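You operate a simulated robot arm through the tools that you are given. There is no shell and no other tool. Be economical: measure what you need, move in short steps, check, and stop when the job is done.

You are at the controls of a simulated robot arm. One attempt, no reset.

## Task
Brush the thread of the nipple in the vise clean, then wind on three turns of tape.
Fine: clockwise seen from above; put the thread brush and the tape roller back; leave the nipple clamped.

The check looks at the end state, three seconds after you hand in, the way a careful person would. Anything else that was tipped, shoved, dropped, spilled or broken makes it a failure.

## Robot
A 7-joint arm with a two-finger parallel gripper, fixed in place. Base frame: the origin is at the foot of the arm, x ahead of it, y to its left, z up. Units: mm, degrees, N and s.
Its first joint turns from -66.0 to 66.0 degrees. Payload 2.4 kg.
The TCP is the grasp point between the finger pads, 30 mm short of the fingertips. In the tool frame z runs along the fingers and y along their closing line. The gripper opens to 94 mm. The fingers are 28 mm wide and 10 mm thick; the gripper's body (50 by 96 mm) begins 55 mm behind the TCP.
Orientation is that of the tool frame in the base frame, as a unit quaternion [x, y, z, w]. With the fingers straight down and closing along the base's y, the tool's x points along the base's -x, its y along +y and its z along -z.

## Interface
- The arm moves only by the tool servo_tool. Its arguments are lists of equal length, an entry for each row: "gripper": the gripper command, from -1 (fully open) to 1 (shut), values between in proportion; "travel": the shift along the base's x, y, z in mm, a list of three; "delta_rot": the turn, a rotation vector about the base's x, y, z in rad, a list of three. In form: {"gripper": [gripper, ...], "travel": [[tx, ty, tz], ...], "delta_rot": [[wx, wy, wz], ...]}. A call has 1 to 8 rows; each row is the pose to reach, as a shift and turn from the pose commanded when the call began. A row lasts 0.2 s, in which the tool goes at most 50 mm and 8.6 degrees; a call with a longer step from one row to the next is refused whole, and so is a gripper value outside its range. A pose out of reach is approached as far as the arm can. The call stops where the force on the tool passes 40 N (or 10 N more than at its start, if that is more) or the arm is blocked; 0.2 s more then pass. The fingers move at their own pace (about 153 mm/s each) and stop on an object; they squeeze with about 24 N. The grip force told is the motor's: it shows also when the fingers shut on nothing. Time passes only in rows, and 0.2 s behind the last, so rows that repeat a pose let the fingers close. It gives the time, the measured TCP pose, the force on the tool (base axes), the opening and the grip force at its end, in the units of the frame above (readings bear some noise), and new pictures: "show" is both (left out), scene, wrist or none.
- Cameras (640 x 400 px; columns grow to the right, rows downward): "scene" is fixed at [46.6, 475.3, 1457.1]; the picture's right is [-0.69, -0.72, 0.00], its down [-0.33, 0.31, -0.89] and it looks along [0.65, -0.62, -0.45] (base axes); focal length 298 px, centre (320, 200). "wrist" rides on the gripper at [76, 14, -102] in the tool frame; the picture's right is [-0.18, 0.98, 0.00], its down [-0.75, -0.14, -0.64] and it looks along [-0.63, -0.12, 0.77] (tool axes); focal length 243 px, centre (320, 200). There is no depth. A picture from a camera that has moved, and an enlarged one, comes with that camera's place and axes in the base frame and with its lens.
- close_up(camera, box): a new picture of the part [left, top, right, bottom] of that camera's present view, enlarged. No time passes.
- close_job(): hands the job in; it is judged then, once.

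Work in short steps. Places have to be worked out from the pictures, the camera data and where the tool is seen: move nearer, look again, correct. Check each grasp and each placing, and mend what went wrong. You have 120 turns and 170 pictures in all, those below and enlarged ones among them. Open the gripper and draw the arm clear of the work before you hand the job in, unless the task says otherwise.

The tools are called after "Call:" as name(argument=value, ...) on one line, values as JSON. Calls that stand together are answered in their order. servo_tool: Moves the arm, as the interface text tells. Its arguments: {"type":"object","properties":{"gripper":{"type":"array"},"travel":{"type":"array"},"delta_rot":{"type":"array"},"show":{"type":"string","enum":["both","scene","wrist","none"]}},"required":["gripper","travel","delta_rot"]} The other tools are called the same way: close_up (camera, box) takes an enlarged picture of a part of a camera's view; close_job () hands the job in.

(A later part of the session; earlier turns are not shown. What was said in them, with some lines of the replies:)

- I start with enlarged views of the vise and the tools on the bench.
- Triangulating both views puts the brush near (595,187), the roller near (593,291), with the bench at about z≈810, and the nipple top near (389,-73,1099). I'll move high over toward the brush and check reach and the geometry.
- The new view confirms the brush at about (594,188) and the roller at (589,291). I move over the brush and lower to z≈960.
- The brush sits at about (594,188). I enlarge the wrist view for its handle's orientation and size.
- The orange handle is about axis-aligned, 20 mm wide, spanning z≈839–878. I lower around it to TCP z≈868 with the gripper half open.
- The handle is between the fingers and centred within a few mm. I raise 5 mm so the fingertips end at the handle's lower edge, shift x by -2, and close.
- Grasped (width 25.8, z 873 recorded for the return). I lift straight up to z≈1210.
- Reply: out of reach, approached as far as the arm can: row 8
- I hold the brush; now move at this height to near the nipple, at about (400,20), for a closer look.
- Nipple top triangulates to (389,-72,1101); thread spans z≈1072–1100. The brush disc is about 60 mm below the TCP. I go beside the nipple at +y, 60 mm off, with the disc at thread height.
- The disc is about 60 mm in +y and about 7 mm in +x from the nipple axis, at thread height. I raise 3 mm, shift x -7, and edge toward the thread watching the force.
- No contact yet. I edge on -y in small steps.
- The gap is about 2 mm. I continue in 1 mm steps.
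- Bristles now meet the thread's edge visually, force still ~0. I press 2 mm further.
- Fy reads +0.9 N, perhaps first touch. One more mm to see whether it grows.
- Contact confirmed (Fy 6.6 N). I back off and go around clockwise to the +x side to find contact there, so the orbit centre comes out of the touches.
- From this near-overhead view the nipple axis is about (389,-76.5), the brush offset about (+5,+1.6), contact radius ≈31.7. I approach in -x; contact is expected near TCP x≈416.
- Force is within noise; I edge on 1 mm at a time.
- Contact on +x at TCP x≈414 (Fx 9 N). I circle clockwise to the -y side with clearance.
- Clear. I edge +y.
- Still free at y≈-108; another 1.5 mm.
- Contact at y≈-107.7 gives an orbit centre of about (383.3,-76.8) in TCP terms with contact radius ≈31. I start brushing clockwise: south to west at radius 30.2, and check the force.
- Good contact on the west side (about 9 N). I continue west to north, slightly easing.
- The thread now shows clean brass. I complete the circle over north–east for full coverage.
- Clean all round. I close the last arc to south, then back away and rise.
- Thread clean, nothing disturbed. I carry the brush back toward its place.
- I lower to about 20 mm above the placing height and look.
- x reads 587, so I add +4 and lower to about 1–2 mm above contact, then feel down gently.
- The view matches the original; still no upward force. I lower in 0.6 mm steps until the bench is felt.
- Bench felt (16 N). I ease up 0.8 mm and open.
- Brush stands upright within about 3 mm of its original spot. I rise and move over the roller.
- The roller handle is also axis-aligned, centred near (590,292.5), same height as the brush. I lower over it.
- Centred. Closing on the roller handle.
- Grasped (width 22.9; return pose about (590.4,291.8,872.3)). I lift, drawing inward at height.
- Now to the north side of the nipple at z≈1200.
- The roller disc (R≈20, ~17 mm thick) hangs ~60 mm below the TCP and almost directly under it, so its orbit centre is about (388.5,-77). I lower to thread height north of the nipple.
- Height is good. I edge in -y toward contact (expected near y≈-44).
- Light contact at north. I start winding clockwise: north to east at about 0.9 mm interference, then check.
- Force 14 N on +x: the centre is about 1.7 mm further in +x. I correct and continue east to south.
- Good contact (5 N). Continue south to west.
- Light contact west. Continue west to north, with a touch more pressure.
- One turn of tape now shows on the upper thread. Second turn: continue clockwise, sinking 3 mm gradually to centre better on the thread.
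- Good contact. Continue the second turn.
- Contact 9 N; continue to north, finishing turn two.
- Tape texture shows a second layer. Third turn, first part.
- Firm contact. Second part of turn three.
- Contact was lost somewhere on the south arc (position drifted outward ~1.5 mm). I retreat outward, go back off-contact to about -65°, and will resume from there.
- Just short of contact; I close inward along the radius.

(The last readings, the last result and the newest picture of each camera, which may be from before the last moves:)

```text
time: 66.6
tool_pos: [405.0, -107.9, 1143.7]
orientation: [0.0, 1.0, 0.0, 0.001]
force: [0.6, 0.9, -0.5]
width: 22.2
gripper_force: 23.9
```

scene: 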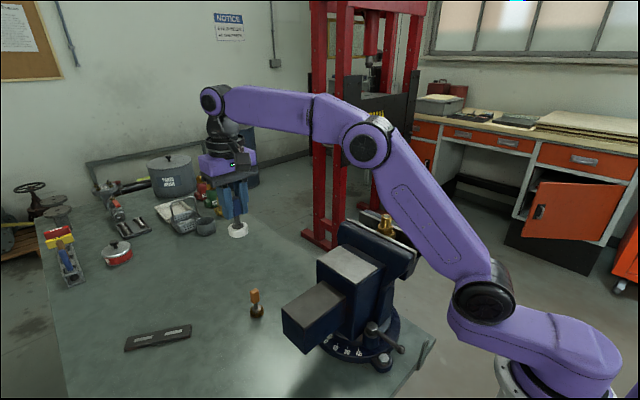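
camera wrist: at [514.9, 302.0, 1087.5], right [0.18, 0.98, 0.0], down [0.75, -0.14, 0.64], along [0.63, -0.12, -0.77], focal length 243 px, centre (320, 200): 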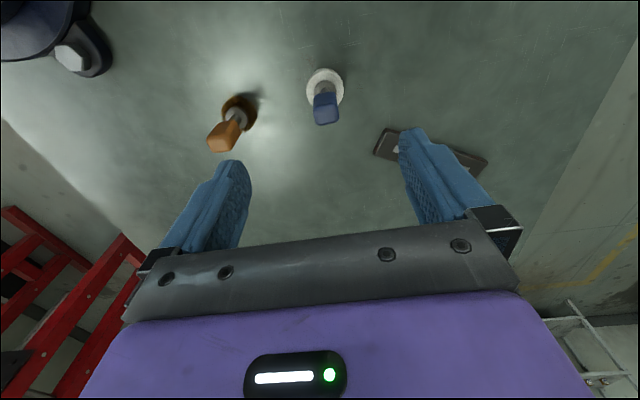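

Call:
servo_tool(gripper=[1, 1, 1, 1], travel=[[-0.3, 0.7, 0], [-0.6, 1.3, 0], [-0.6, 1.3, 0], [-0.6, 1.3, 0]], delta_rot=[[0, 0, 0], [0, 0, 0], [0, 0, 0], [0, 0, 0]], show="none")

```text
time: 67.6
tool_pos: [403.6, -107.5, 1144.5]
orientation: [0.0, 1.0, -0.001, 0.001]
force: [2.6, -5.4, -1.6]
width: 22.0
gripper_force: 23.9
```

Contact of 6 N at -64°. Resume clockwise to -135°.

Call:
servo_tool(gripper=[1, 1, 1, 1, 1], travel=[[-5.8, -1.9, 0], [-14, -3, 0], [-22.2, -1.9, 0], [-29.9, 1.3, 0], [-36.5, 6.3, 0]], delta_rot=[[0, 0, 0], [0, 0, 0], [0, 0, 0], [0, 0, 0], [0, 0, 0]], show="none")

```text
time: 68.8
tool_pos: [366.1, -99.9, 1142.4]
orientation: [-0.001, 1.0, 0.001, -0.002]
force: [-3.9, -7.7, -0.9]
width: 22.0
gripper_force: 24.1
```

Firm. On through west to 135°.

Call:
servo_tool(gripper=[1, 1, 1, 1, 1, 1], travel=[[-5, 6.6, 0], [-8.2, 14.3, 0], [-9.3, 22.5, 0], [-8.2, 30.7, 0], [-5, 38.4, 0], [0, 45, 0]], delta_rot=[[0, 0, 0], [0, 0, 0], [0, 0, 0], [0, 0, 0], [0, 0, 0], [0, 0, 0]], show="none")

Call:
close_up(camera="scene", box=[340, 190, 420, 240])

```text
time: 70.2
tool_pos: [367.3, -56.6, 1144.3]
orientation: [-0.001, 1.0, -0.001, 0.002]
force: [-2.4, 0.5, -1.5]
width: 24.7
gripper_force: 24.3
```

```text
8.00 times, centred on (380, 215) of scene
camera zoom: at [46.6, 475.4, 1457.1], right [-0.69, -0.72, 0.0], down [-0.33, 0.31, -0.89], along [0.65, -0.62, -0.45], focal length 2382 px, centre (-160, 80)
```

zoom: 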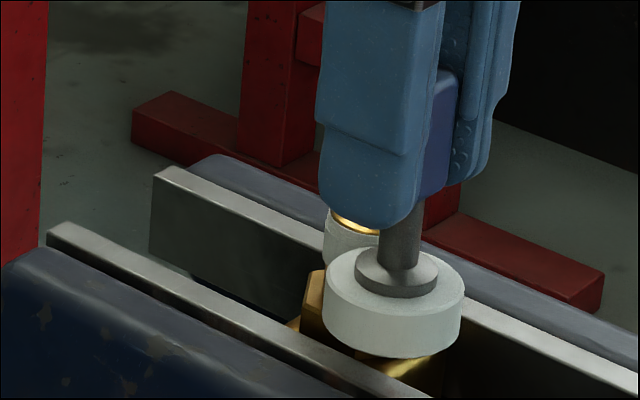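

The opening rose to 24.7 mm — the handle may have turned slightly. I look at the grip.

Call:
close_up(camera="wrist", box=[200, 90, 400, 215])

```text
3.20 times, centred on (300, 152) of wrist
camera zoom: at [292.9, -41.4, 1247.5], right [0.18, 0.98, 0.0], down [0.75, -0.14, 0.64], along [0.63, -0.12, -0.76], focal length 776 px, centre (384, 352)
```

zoom: 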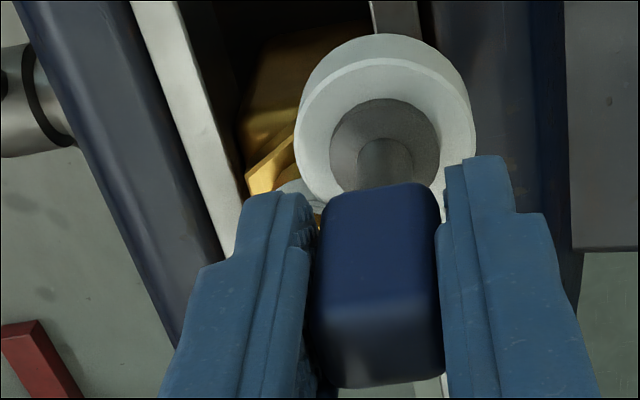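

The grip still holds the roller squarely. I continue to north with slightly more pressure and check the tape.

Call:
servo_tool(gripper=[1, 1, 1, 1], travel=[[1, -0.8, 0], [7, 4.3, 0], [14.4, 7.4, 0], [22.5, 8.4, 0]], delta_rot=[[0, 0, 0], [0, 0, 0], [0, 0, 0], [0, 0, 0]], show="none")

Call:
close_up(camera="scene", box=[340, 190, 420, 240])

Call:
close_up(camera="wrist", box=[200, 70, 360, 170])

```text
time: 71.2
tool_pos: [389.5, -45.5, 1144.2]
orientation: [0.0, 1.0, 0.0, 0.0]
force: [-2.5, 4.3, -2.1]
width: 24.7
gripper_force: 24.2
```

```text
8.00 times, centred on (380, 215) of scene
camera zoom: at [46.6, 475.5, 1457.1], right [-0.69, -0.72, 0.0], down [-0.33, 0.31, -0.89], along [0.65, -0.62, -0.45], focal length 2382 px, centre (-160, 80)
```

zoom: 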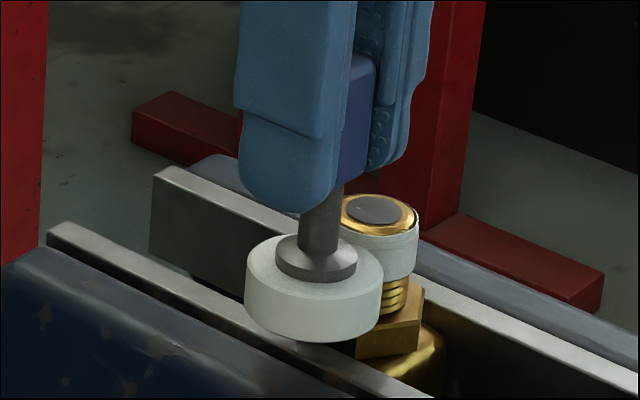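

```text
4.00 times, centred on (280, 120) of wrist
camera zoom: at [314.9, -32.3, 1247.5], right [0.18, 0.98, 0.0], down [0.75, -0.14, 0.64], along [0.63, -0.12, -0.77], focal length 970 px, centre (480, 520)
```

zoom: 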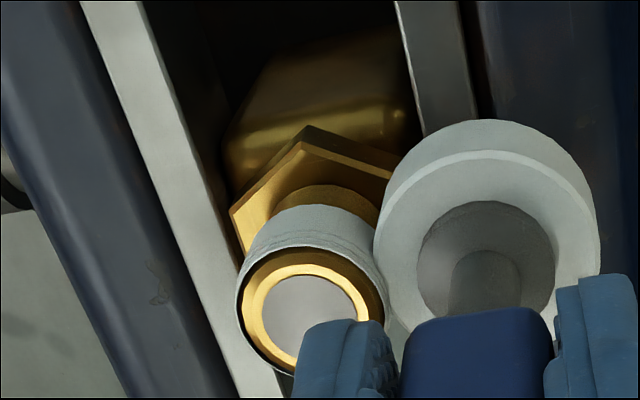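

The third layer has appeared (the band grew). I add a few degrees for margin, then back away and rise.

Call:
servo_tool(gripper=[1, 1, 1, 1, 1, 1], travel=[[4, -0.5, 0], [5, 2, 0], [5.5, 9, 0], [5.5, 14, 5], [5.5, 20, 35], [5.5, 25, 65]], delta_rot=[[0, 0, 0], [0, 0, 0], [0, 0, 0], [0, 0, 0], [0, 0, 0], [0, 0, 0]], show="none")

Call:
close_up(camera="scene", box=[340, 190, 420, 240])

Call:
close_up(camera="wrist", box=[190, 70, 430, 220])

```text
time: 72.6
tool_pos: [395.6, -24.6, 1207.5]
orientation: [0.001, 1.0, -0.001, 0.0]
force: [0.2, -0.6, -1.2]
width: 25.0
gripper_force: 24.3
```

```text
8.00 times, centred on (380, 215) of scene
camera zoom: at [46.6, 475.3, 1457.1], right [-0.69, -0.72, 0.0], down [-0.33, 0.31, -0.89], along [0.65, -0.62, -0.45], focal length 2382 px, centre (-160, 80)
```

zoom: 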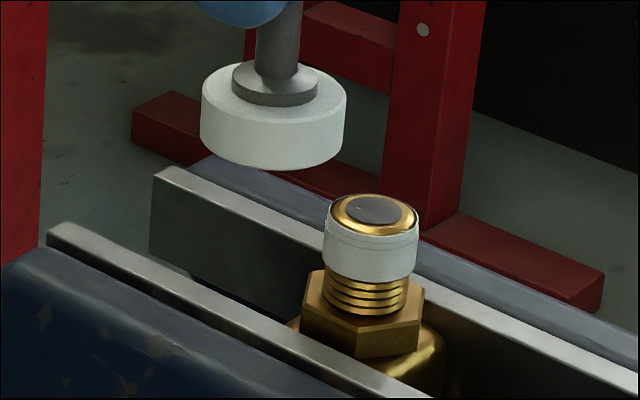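

```text
2.67 times, centred on (310, 145) of wrist
camera zoom: at [320.2, -9.5, 1312.0], right [0.18, 0.98, 0.0], down [0.75, -0.14, 0.64], along [0.63, -0.12, -0.77], focal length 647 px, centre (347, 347)
```

zoom: 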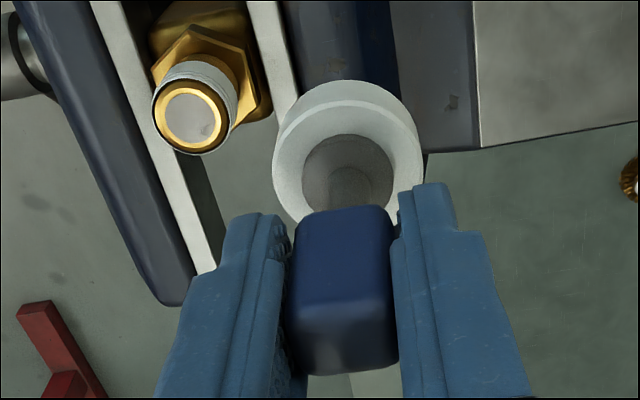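

Let me inspect the wound tape closely.

Call:
close_up(camera="scene", box=[374, 208, 398, 223])

Call:
close_up(camera="wrist", box=[236, 80, 292, 115])

```text
16.00 times, centred on (386, 216) of scene
camera zoom: at [46.6, 475.3, 1457.1], right [-0.69, -0.72, 0.0], down [-0.33, 0.31, -0.89], along [0.65, -0.62, -0.45], focal length 4763 px, centre (-736, -48)
```

zoom: 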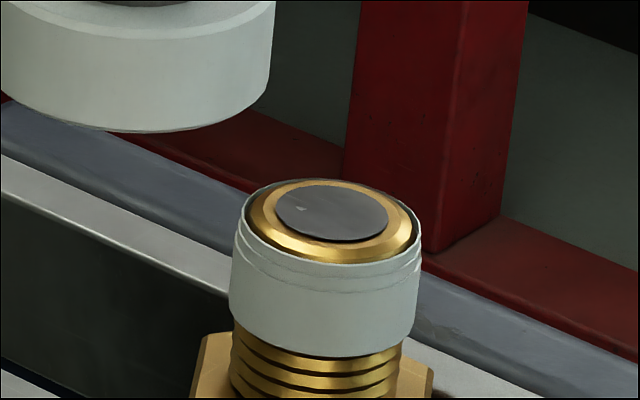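

```text
11.43 times, centred on (264, 98) of wrist
camera zoom: at [320.2, -9.5, 1312.0], right [0.18, 0.98, 0.0], down [0.75, -0.14, 0.64], along [0.63, -0.12, -0.77], focal length 2773 px, centre (960, 1371)
```

zoom: 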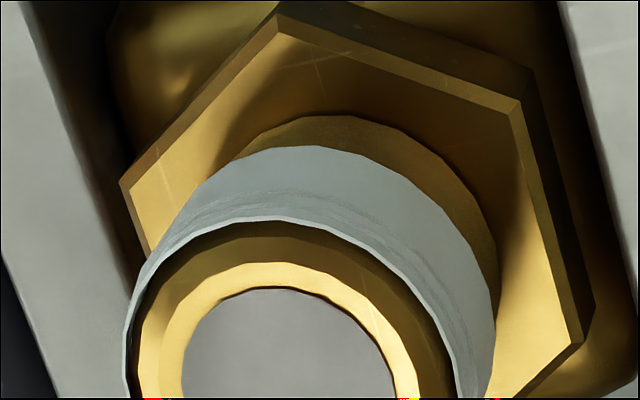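

Three stepped layers are visible, tape on the thread and nipple still clamped. I carry the roller back to its place.

Call:
servo_tool(gripper=[1, 1, 1, 1, 1, 1, 1, 1], travel=[[24.5, 39.5, 0], [49, 79, 0], [73.5, 118.5, 0], [98, 158, 0], [122.5, 197.5, -5], [147, 237, -20], [171.5, 276.5, -35], [196, 316, -50]], delta_rot=[[0, 0, 0], [0, 0, 0], [0, 0, 0], [0, 0, 0], [0, 0, 0], [0, 0, 0], [0, 0, 0], [0, 0, 0]], show="none")

```text
time: 74.4
tool_pos: [576.2, 281.8, 1159.1]
orientation: [0.0, 1.0, -0.002, -0.001]
force: [0.2, -0.4, -0.5]
width: 23.6
gripper_force: 23.4
out of reach, approached as far as the arm can: row 8
```

Near the reach limit; I go down, then correct the horizontal place.

Call:
servo_tool(gripper=[1, 1, 1, 1, 1, 1], travel=[[0, 0, -45], [0, 0, -90], [0, 0, -135], [0, 0, -180], [0, 0, -215], [0, 0, -245]], delta_rot=[[0, 0, 0], [0, 0, 0], [0, 0, 0], [0, 0, 0], [0, 0, 0], [0, 0, 0]])

Call:
close_up(camera="scene", box=[160, 250, 288, 330])

Call:
close_up(camera="wrist", box=[200, 80, 440, 230])

```text
time: 75.8
tool_pos: [576.4, 277.5, 917.2]
orientation: [0.0, 1.0, 0.0, 0.0]
force: [1.2, -0.3, -0.8]
width: 23.3
gripper_force: 24.0
camera wrist: at [500.9, 291.6, 1020.4], right [0.18, 0.98, 0.0], down [0.75, -0.14, 0.64], along [0.63, -0.12, -0.77], focal length 243 px, centre (320, 200)
```

scene: 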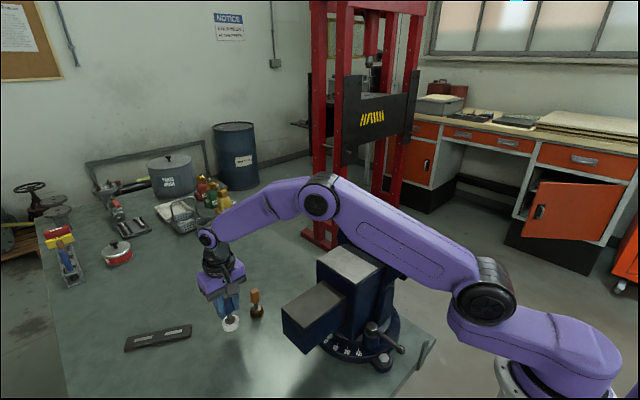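
wrist: 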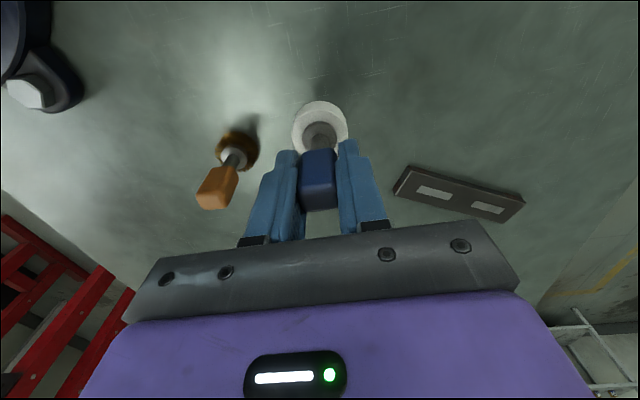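

```text
5.00 times, centred on (224, 290) of scene
camera zoom: at [46.6, 475.4, 1457.1], right [-0.69, -0.72, 0.0], down [-0.33, 0.31, -0.89], along [0.65, -0.62, -0.45], focal length 1488 px, centre (800, -250)
```

zoom: 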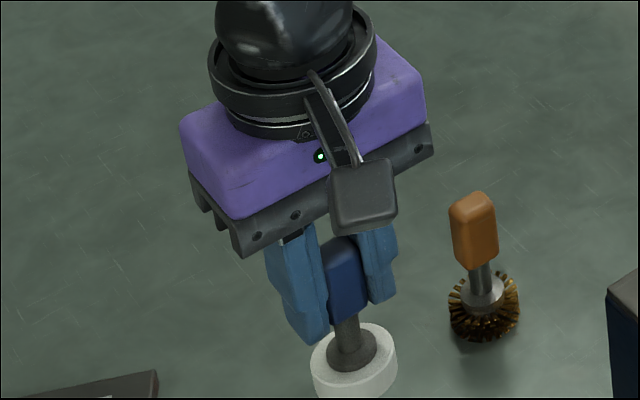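

```text
2.67 times, centred on (320, 155) of wrist
camera zoom: at [500.9, 291.6, 1020.4], right [0.18, 0.98, 0.0], down [0.75, -0.14, 0.64], along [0.63, -0.12, -0.77], focal length 647 px, centre (320, 320)
```

zoom: 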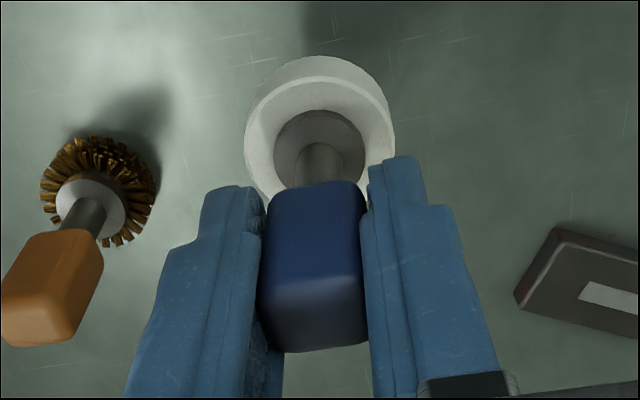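

I shift to the original spot and lower to about 3 mm above the bench.

Call:
servo_tool(gripper=[1, 1, 1, 1, 1], travel=[[8, 7, -10], [15.5, 14.5, -20], [15.5, 14.5, -32], [15.5, 14.5, -40], [15.5, 14.5, -40]], delta_rot=[[0, 0, 0], [0, 0, 0], [0, 0, 0], [0, 0, 0], [0, 0, 0]], show="none")

Call:
close_up(camera="scene", box=[160, 270, 288, 350])

```text
time: 77.0
tool_pos: [592.3, 290.8, 875.6]
orientation: [0.0, 1.0, 0.001, 0.0]
force: [0.1, -0.9, -0.8]
width: 23.8
gripper_force: 24.0
```

```text
5.00 times, centred on (224, 310) of scene
camera zoom: at [46.6, 475.4, 1457.1], right [-0.69, -0.72, 0.0], down [-0.33, 0.31, -0.89], along [0.65, -0.62, -0.45], focal length 1488 px, centre (800, -350)
```

zoom: 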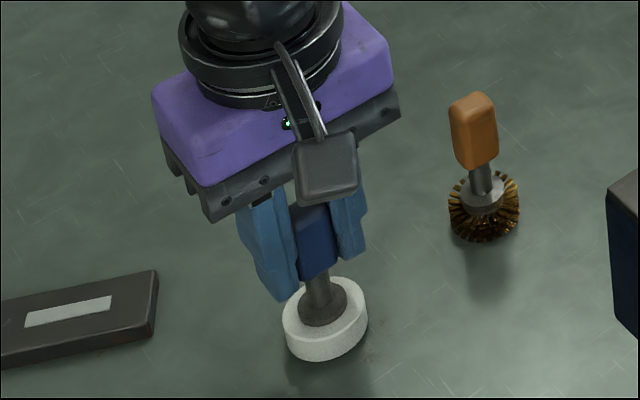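

Location matches the original. I lower until the bench is felt.

Call:
servo_tool(gripper=[1, 1, 1, 1, 1], travel=[[0, 0.5, -1], [0, 0.5, -2], [0, 0.5, -2.7], [0, 0.5, -2.7], [0, 0.5, -2.7]], delta_rot=[[0, 0, 0], [0, 0, 0], [0, 0, 0], [0, 0, 0], [0, 0, 0]], show="none")

```text
time: 78.2
tool_pos: [594.6, 291.2, 874.4]
orientation: [0.0, 1.0, 0.001, 0.0]
force: [0.5, 0.1, -0.3]
width: 24.0
gripper_force: 24.2
```

Call:
servo_tool(gripper=[1, 1, 1, 1], travel=[[-1, 0, -0.7], [-1, 0, -1.3], [-1, 0, -1.3], [-1, 0, -1.3]], delta_rot=[[0, 0, 0], [0, 0, 0], [0, 0, 0], [0, 0, 0]], show="none")

```text
time: 79.2
tool_pos: [591.7, 289.5, 872.2]
orientation: [0.001, 1.0, 0.0, 0.001]
force: [0.4, 0.0, -0.6]
width: 24.2
gripper_force: 23.8
```

Not yet touching; lower a little more.

Call:
servo_tool(gripper=[1, 1, 1, 1], travel=[[0, 0.5, -0.6], [0, 1, -1.2], [0, 1, -1.2], [0, 1, -1.2]], delta_rot=[[0, 0, 0], [0, 0, 0], [0, 0, 0], [0, 0, 0]], show="none")

```text
time: 80.2
tool_pos: [591.7, 292.5, 873.1]
orientation: [0.0, 1.0, 0.0, 0.0]
force: [0.2, -0.1, 0.6]
width: 24.2
gripper_force: 23.8
```

Call:
servo_tool(gripper=[1, 1, 1, 1], travel=[[0, 0, -0.5], [0, 0, -1], [0, 0, -1], [0, 0, -1]], delta_rot=[[0, 0, 0], [0, 0, 0], [0, 0, 0], [0, 0, 0]], show="none")

Call:
close_up(camera="scene", box=[160, 270, 288, 350])

```text
time: 81.2
tool_pos: [590.8, 293.4, 872.1]
orientation: [0.0, 1.0, 0.001, 0.001]
force: [-3.6, -1.3, 16.5]
width: 24.1
gripper_force: 24.6
```

```text
5.00 times, centred on (224, 310) of scene
camera zoom: at [46.2, 475.1, 1457.2], right [-0.69, -0.72, 0.0], down [-0.33, 0.31, -0.89], along [0.65, -0.62, -0.45], focal length 1488 px, centre (800, -350)
```

zoom: 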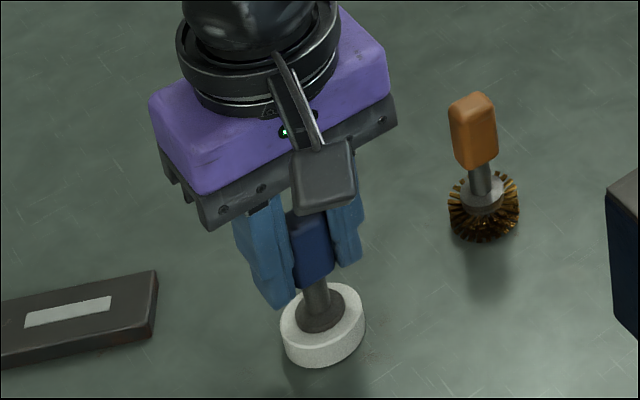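

Bench felt (16 N) and the disc is at its original image place. I ease up 0.7 mm and open.

Call:
servo_tool(gripper=[1, 1, 0.5, 0.1, -0.4, -0.8, -0.8], travel=[[0, 0, 0.7], [0, 0, 0.7], [0, 0, 0.7], [0, 0, 0.7], [0, 0, 0.7], [0, 0, 0.7], [0, 0, 0.7]], delta_rot=[[0, 0, 0], [0, 0, 0], [0, 0, 0], [0, 0, 0], [0, 0, 0], [0, 0, 0], [0, 0, 0]], show="none")

Call:
close_up(camera="scene", box=[160, 270, 288, 350])

Call:
close_up(camera="wrist", box=[200, 80, 440, 230])

```text
time: 82.8
tool_pos: [592.1, 291.6, 873.0]
orientation: [0.001, 1.0, 0.0, 0.0]
force: [-0.7, -0.7, 0.1]
width: 84.5
gripper_force: 0.1
```

```text
5.00 times, centred on (224, 310) of scene
camera zoom: at [46.6, 475.3, 1457.1], right [-0.69, -0.72, 0.0], down [-0.33, 0.31, -0.89], along [0.65, -0.62, -0.45], focal length 1488 px, centre (800, -350)
```

zoom: 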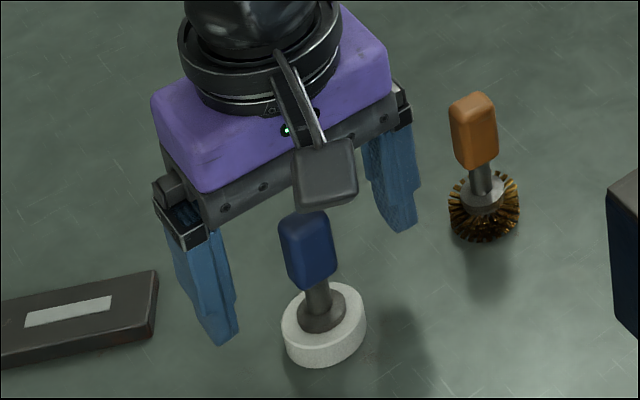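

```text
2.67 times, centred on (320, 155) of wrist
camera zoom: at [517.0, 306.4, 976.0], right [0.18, 0.98, 0.0], down [0.75, -0.14, 0.64], along [0.63, -0.12, -0.77], focal length 647 px, centre (320, 320)
```

zoom: 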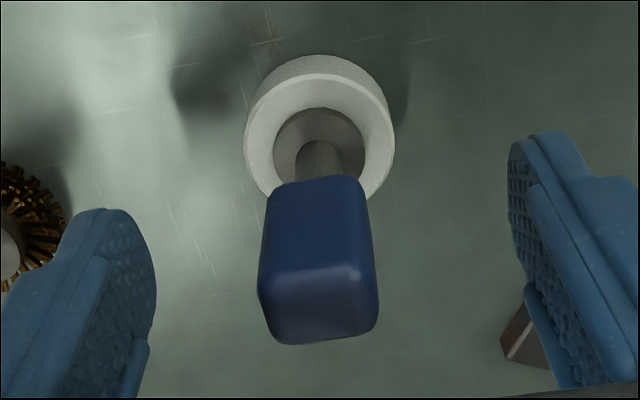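

The roller stands upright within ~2 mm of its original place. I draw the arm straight up and clear.

Call:
servo_tool(gripper=[-0.8, -0.8, -0.8, -0.8, -0.8, -0.8, -0.8, -0.8], travel=[[0, 0, 20], [0, 0, 60], [0, 0, 105], [0, 0, 150], [0, 0, 195], [-15, -15, 235], [-35, -35, 270], [-60, -60, 300]], delta_rot=[[0, 0, 0], [0, 0, 0], [0, 0, 0], [0, 0, 0], [0, 0, 0], [0, 0, 0], [0, 0, 0], [0, 0, 0]], show="both")

Call:
close_up(camera="scene", box=[110, 180, 430, 380])

```text
time: 84.6
tool_pos: [531.9, 228.2, 1174.5]
orientation: [0.0, 1.0, 0.0, 0.0]
force: [-0.5, -0.6, -0.7]
width: 84.5
gripper_force: 0.1
camera wrist: at [456.2, 243.8, 1279.2], right [0.18, 0.98, 0.0], down [0.75, -0.14, 0.64], along [0.63, -0.12, -0.77], focal length 243 px, centre (320, 200)
```

scene: 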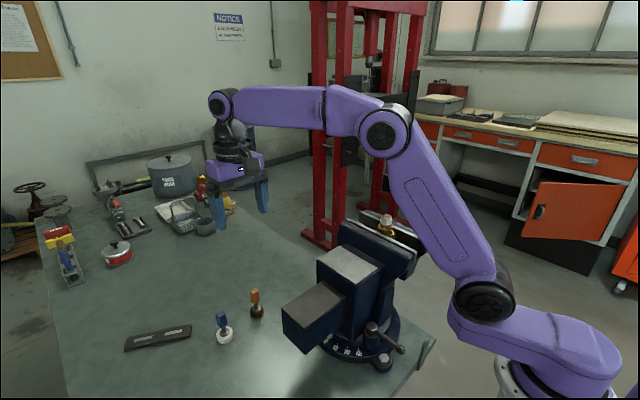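
wrist: 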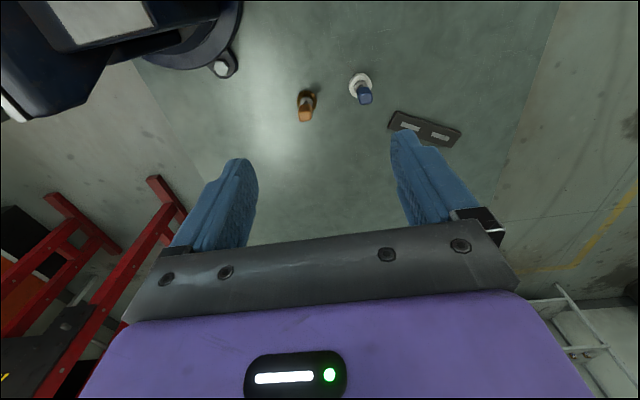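

```text
2.00 times, centred on (270, 280) of scene
camera zoom: at [46.6, 475.4, 1457.1], right [-0.69, -0.72, 0.0], down [-0.33, 0.31, -0.89], along [0.65, -0.62, -0.45], focal length 595 px, centre (420, 40)
```

zoom: 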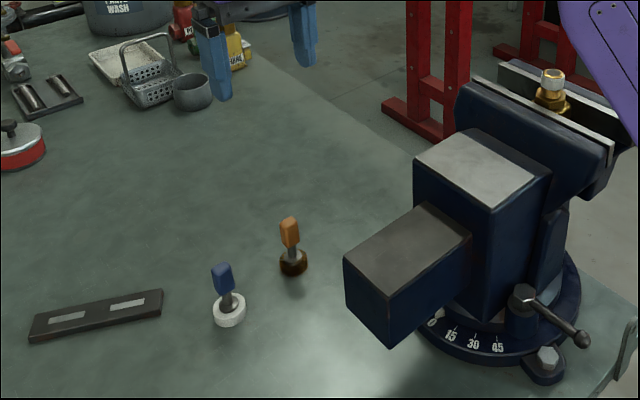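

Both tools stand in place and the arm is clear. I check the dark plate's labels once to be sure "back" doesn't mean there.

Call:
close_up(camera="scene", box=[120, 318, 200, 358])

```text
8.00 times, centred on (160, 338) of scene
camera zoom: at [46.6, 475.4, 1457.1], right [-0.69, -0.72, 0.0], down [-0.33, 0.31, -0.89], along [0.65, -0.62, -0.45], focal length 2382 px, centre (1600, -904)
```

zoom: 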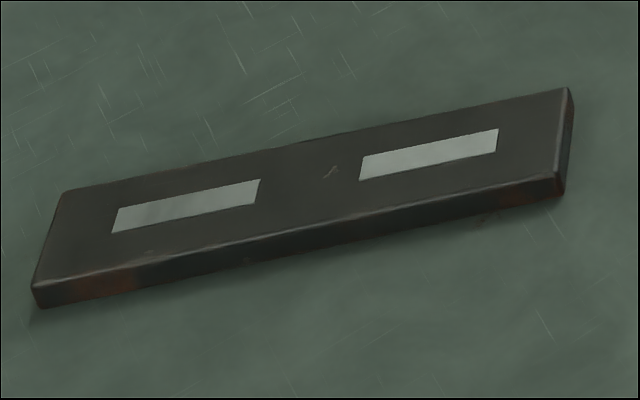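

The plate has no slots or text, so the tools' starting spots are where they belong. I'm handing in.

Call:
close_job()

```text
The job is handed in.
```

The nipple's thread is brushed clean and carries three clockwise turns of tape. It is still clamped in the vise.

- **Tape:** the roller lost contact partway through the third turn. I backed up, resumed from there, and added a few degrees at the end. A close look shows three stepped layers, lying on the upper part of the thread.
- **Tools:** the thread brush and tape roller stand upright within about 3 mm of where they started. A blank dark plate with two light pads lies nearby. I took "put back" to mean their starting spots, not that plate.
- **Arm:** the gripper is open and clear of the work. Nothing else looked disturbed in the last pictures.
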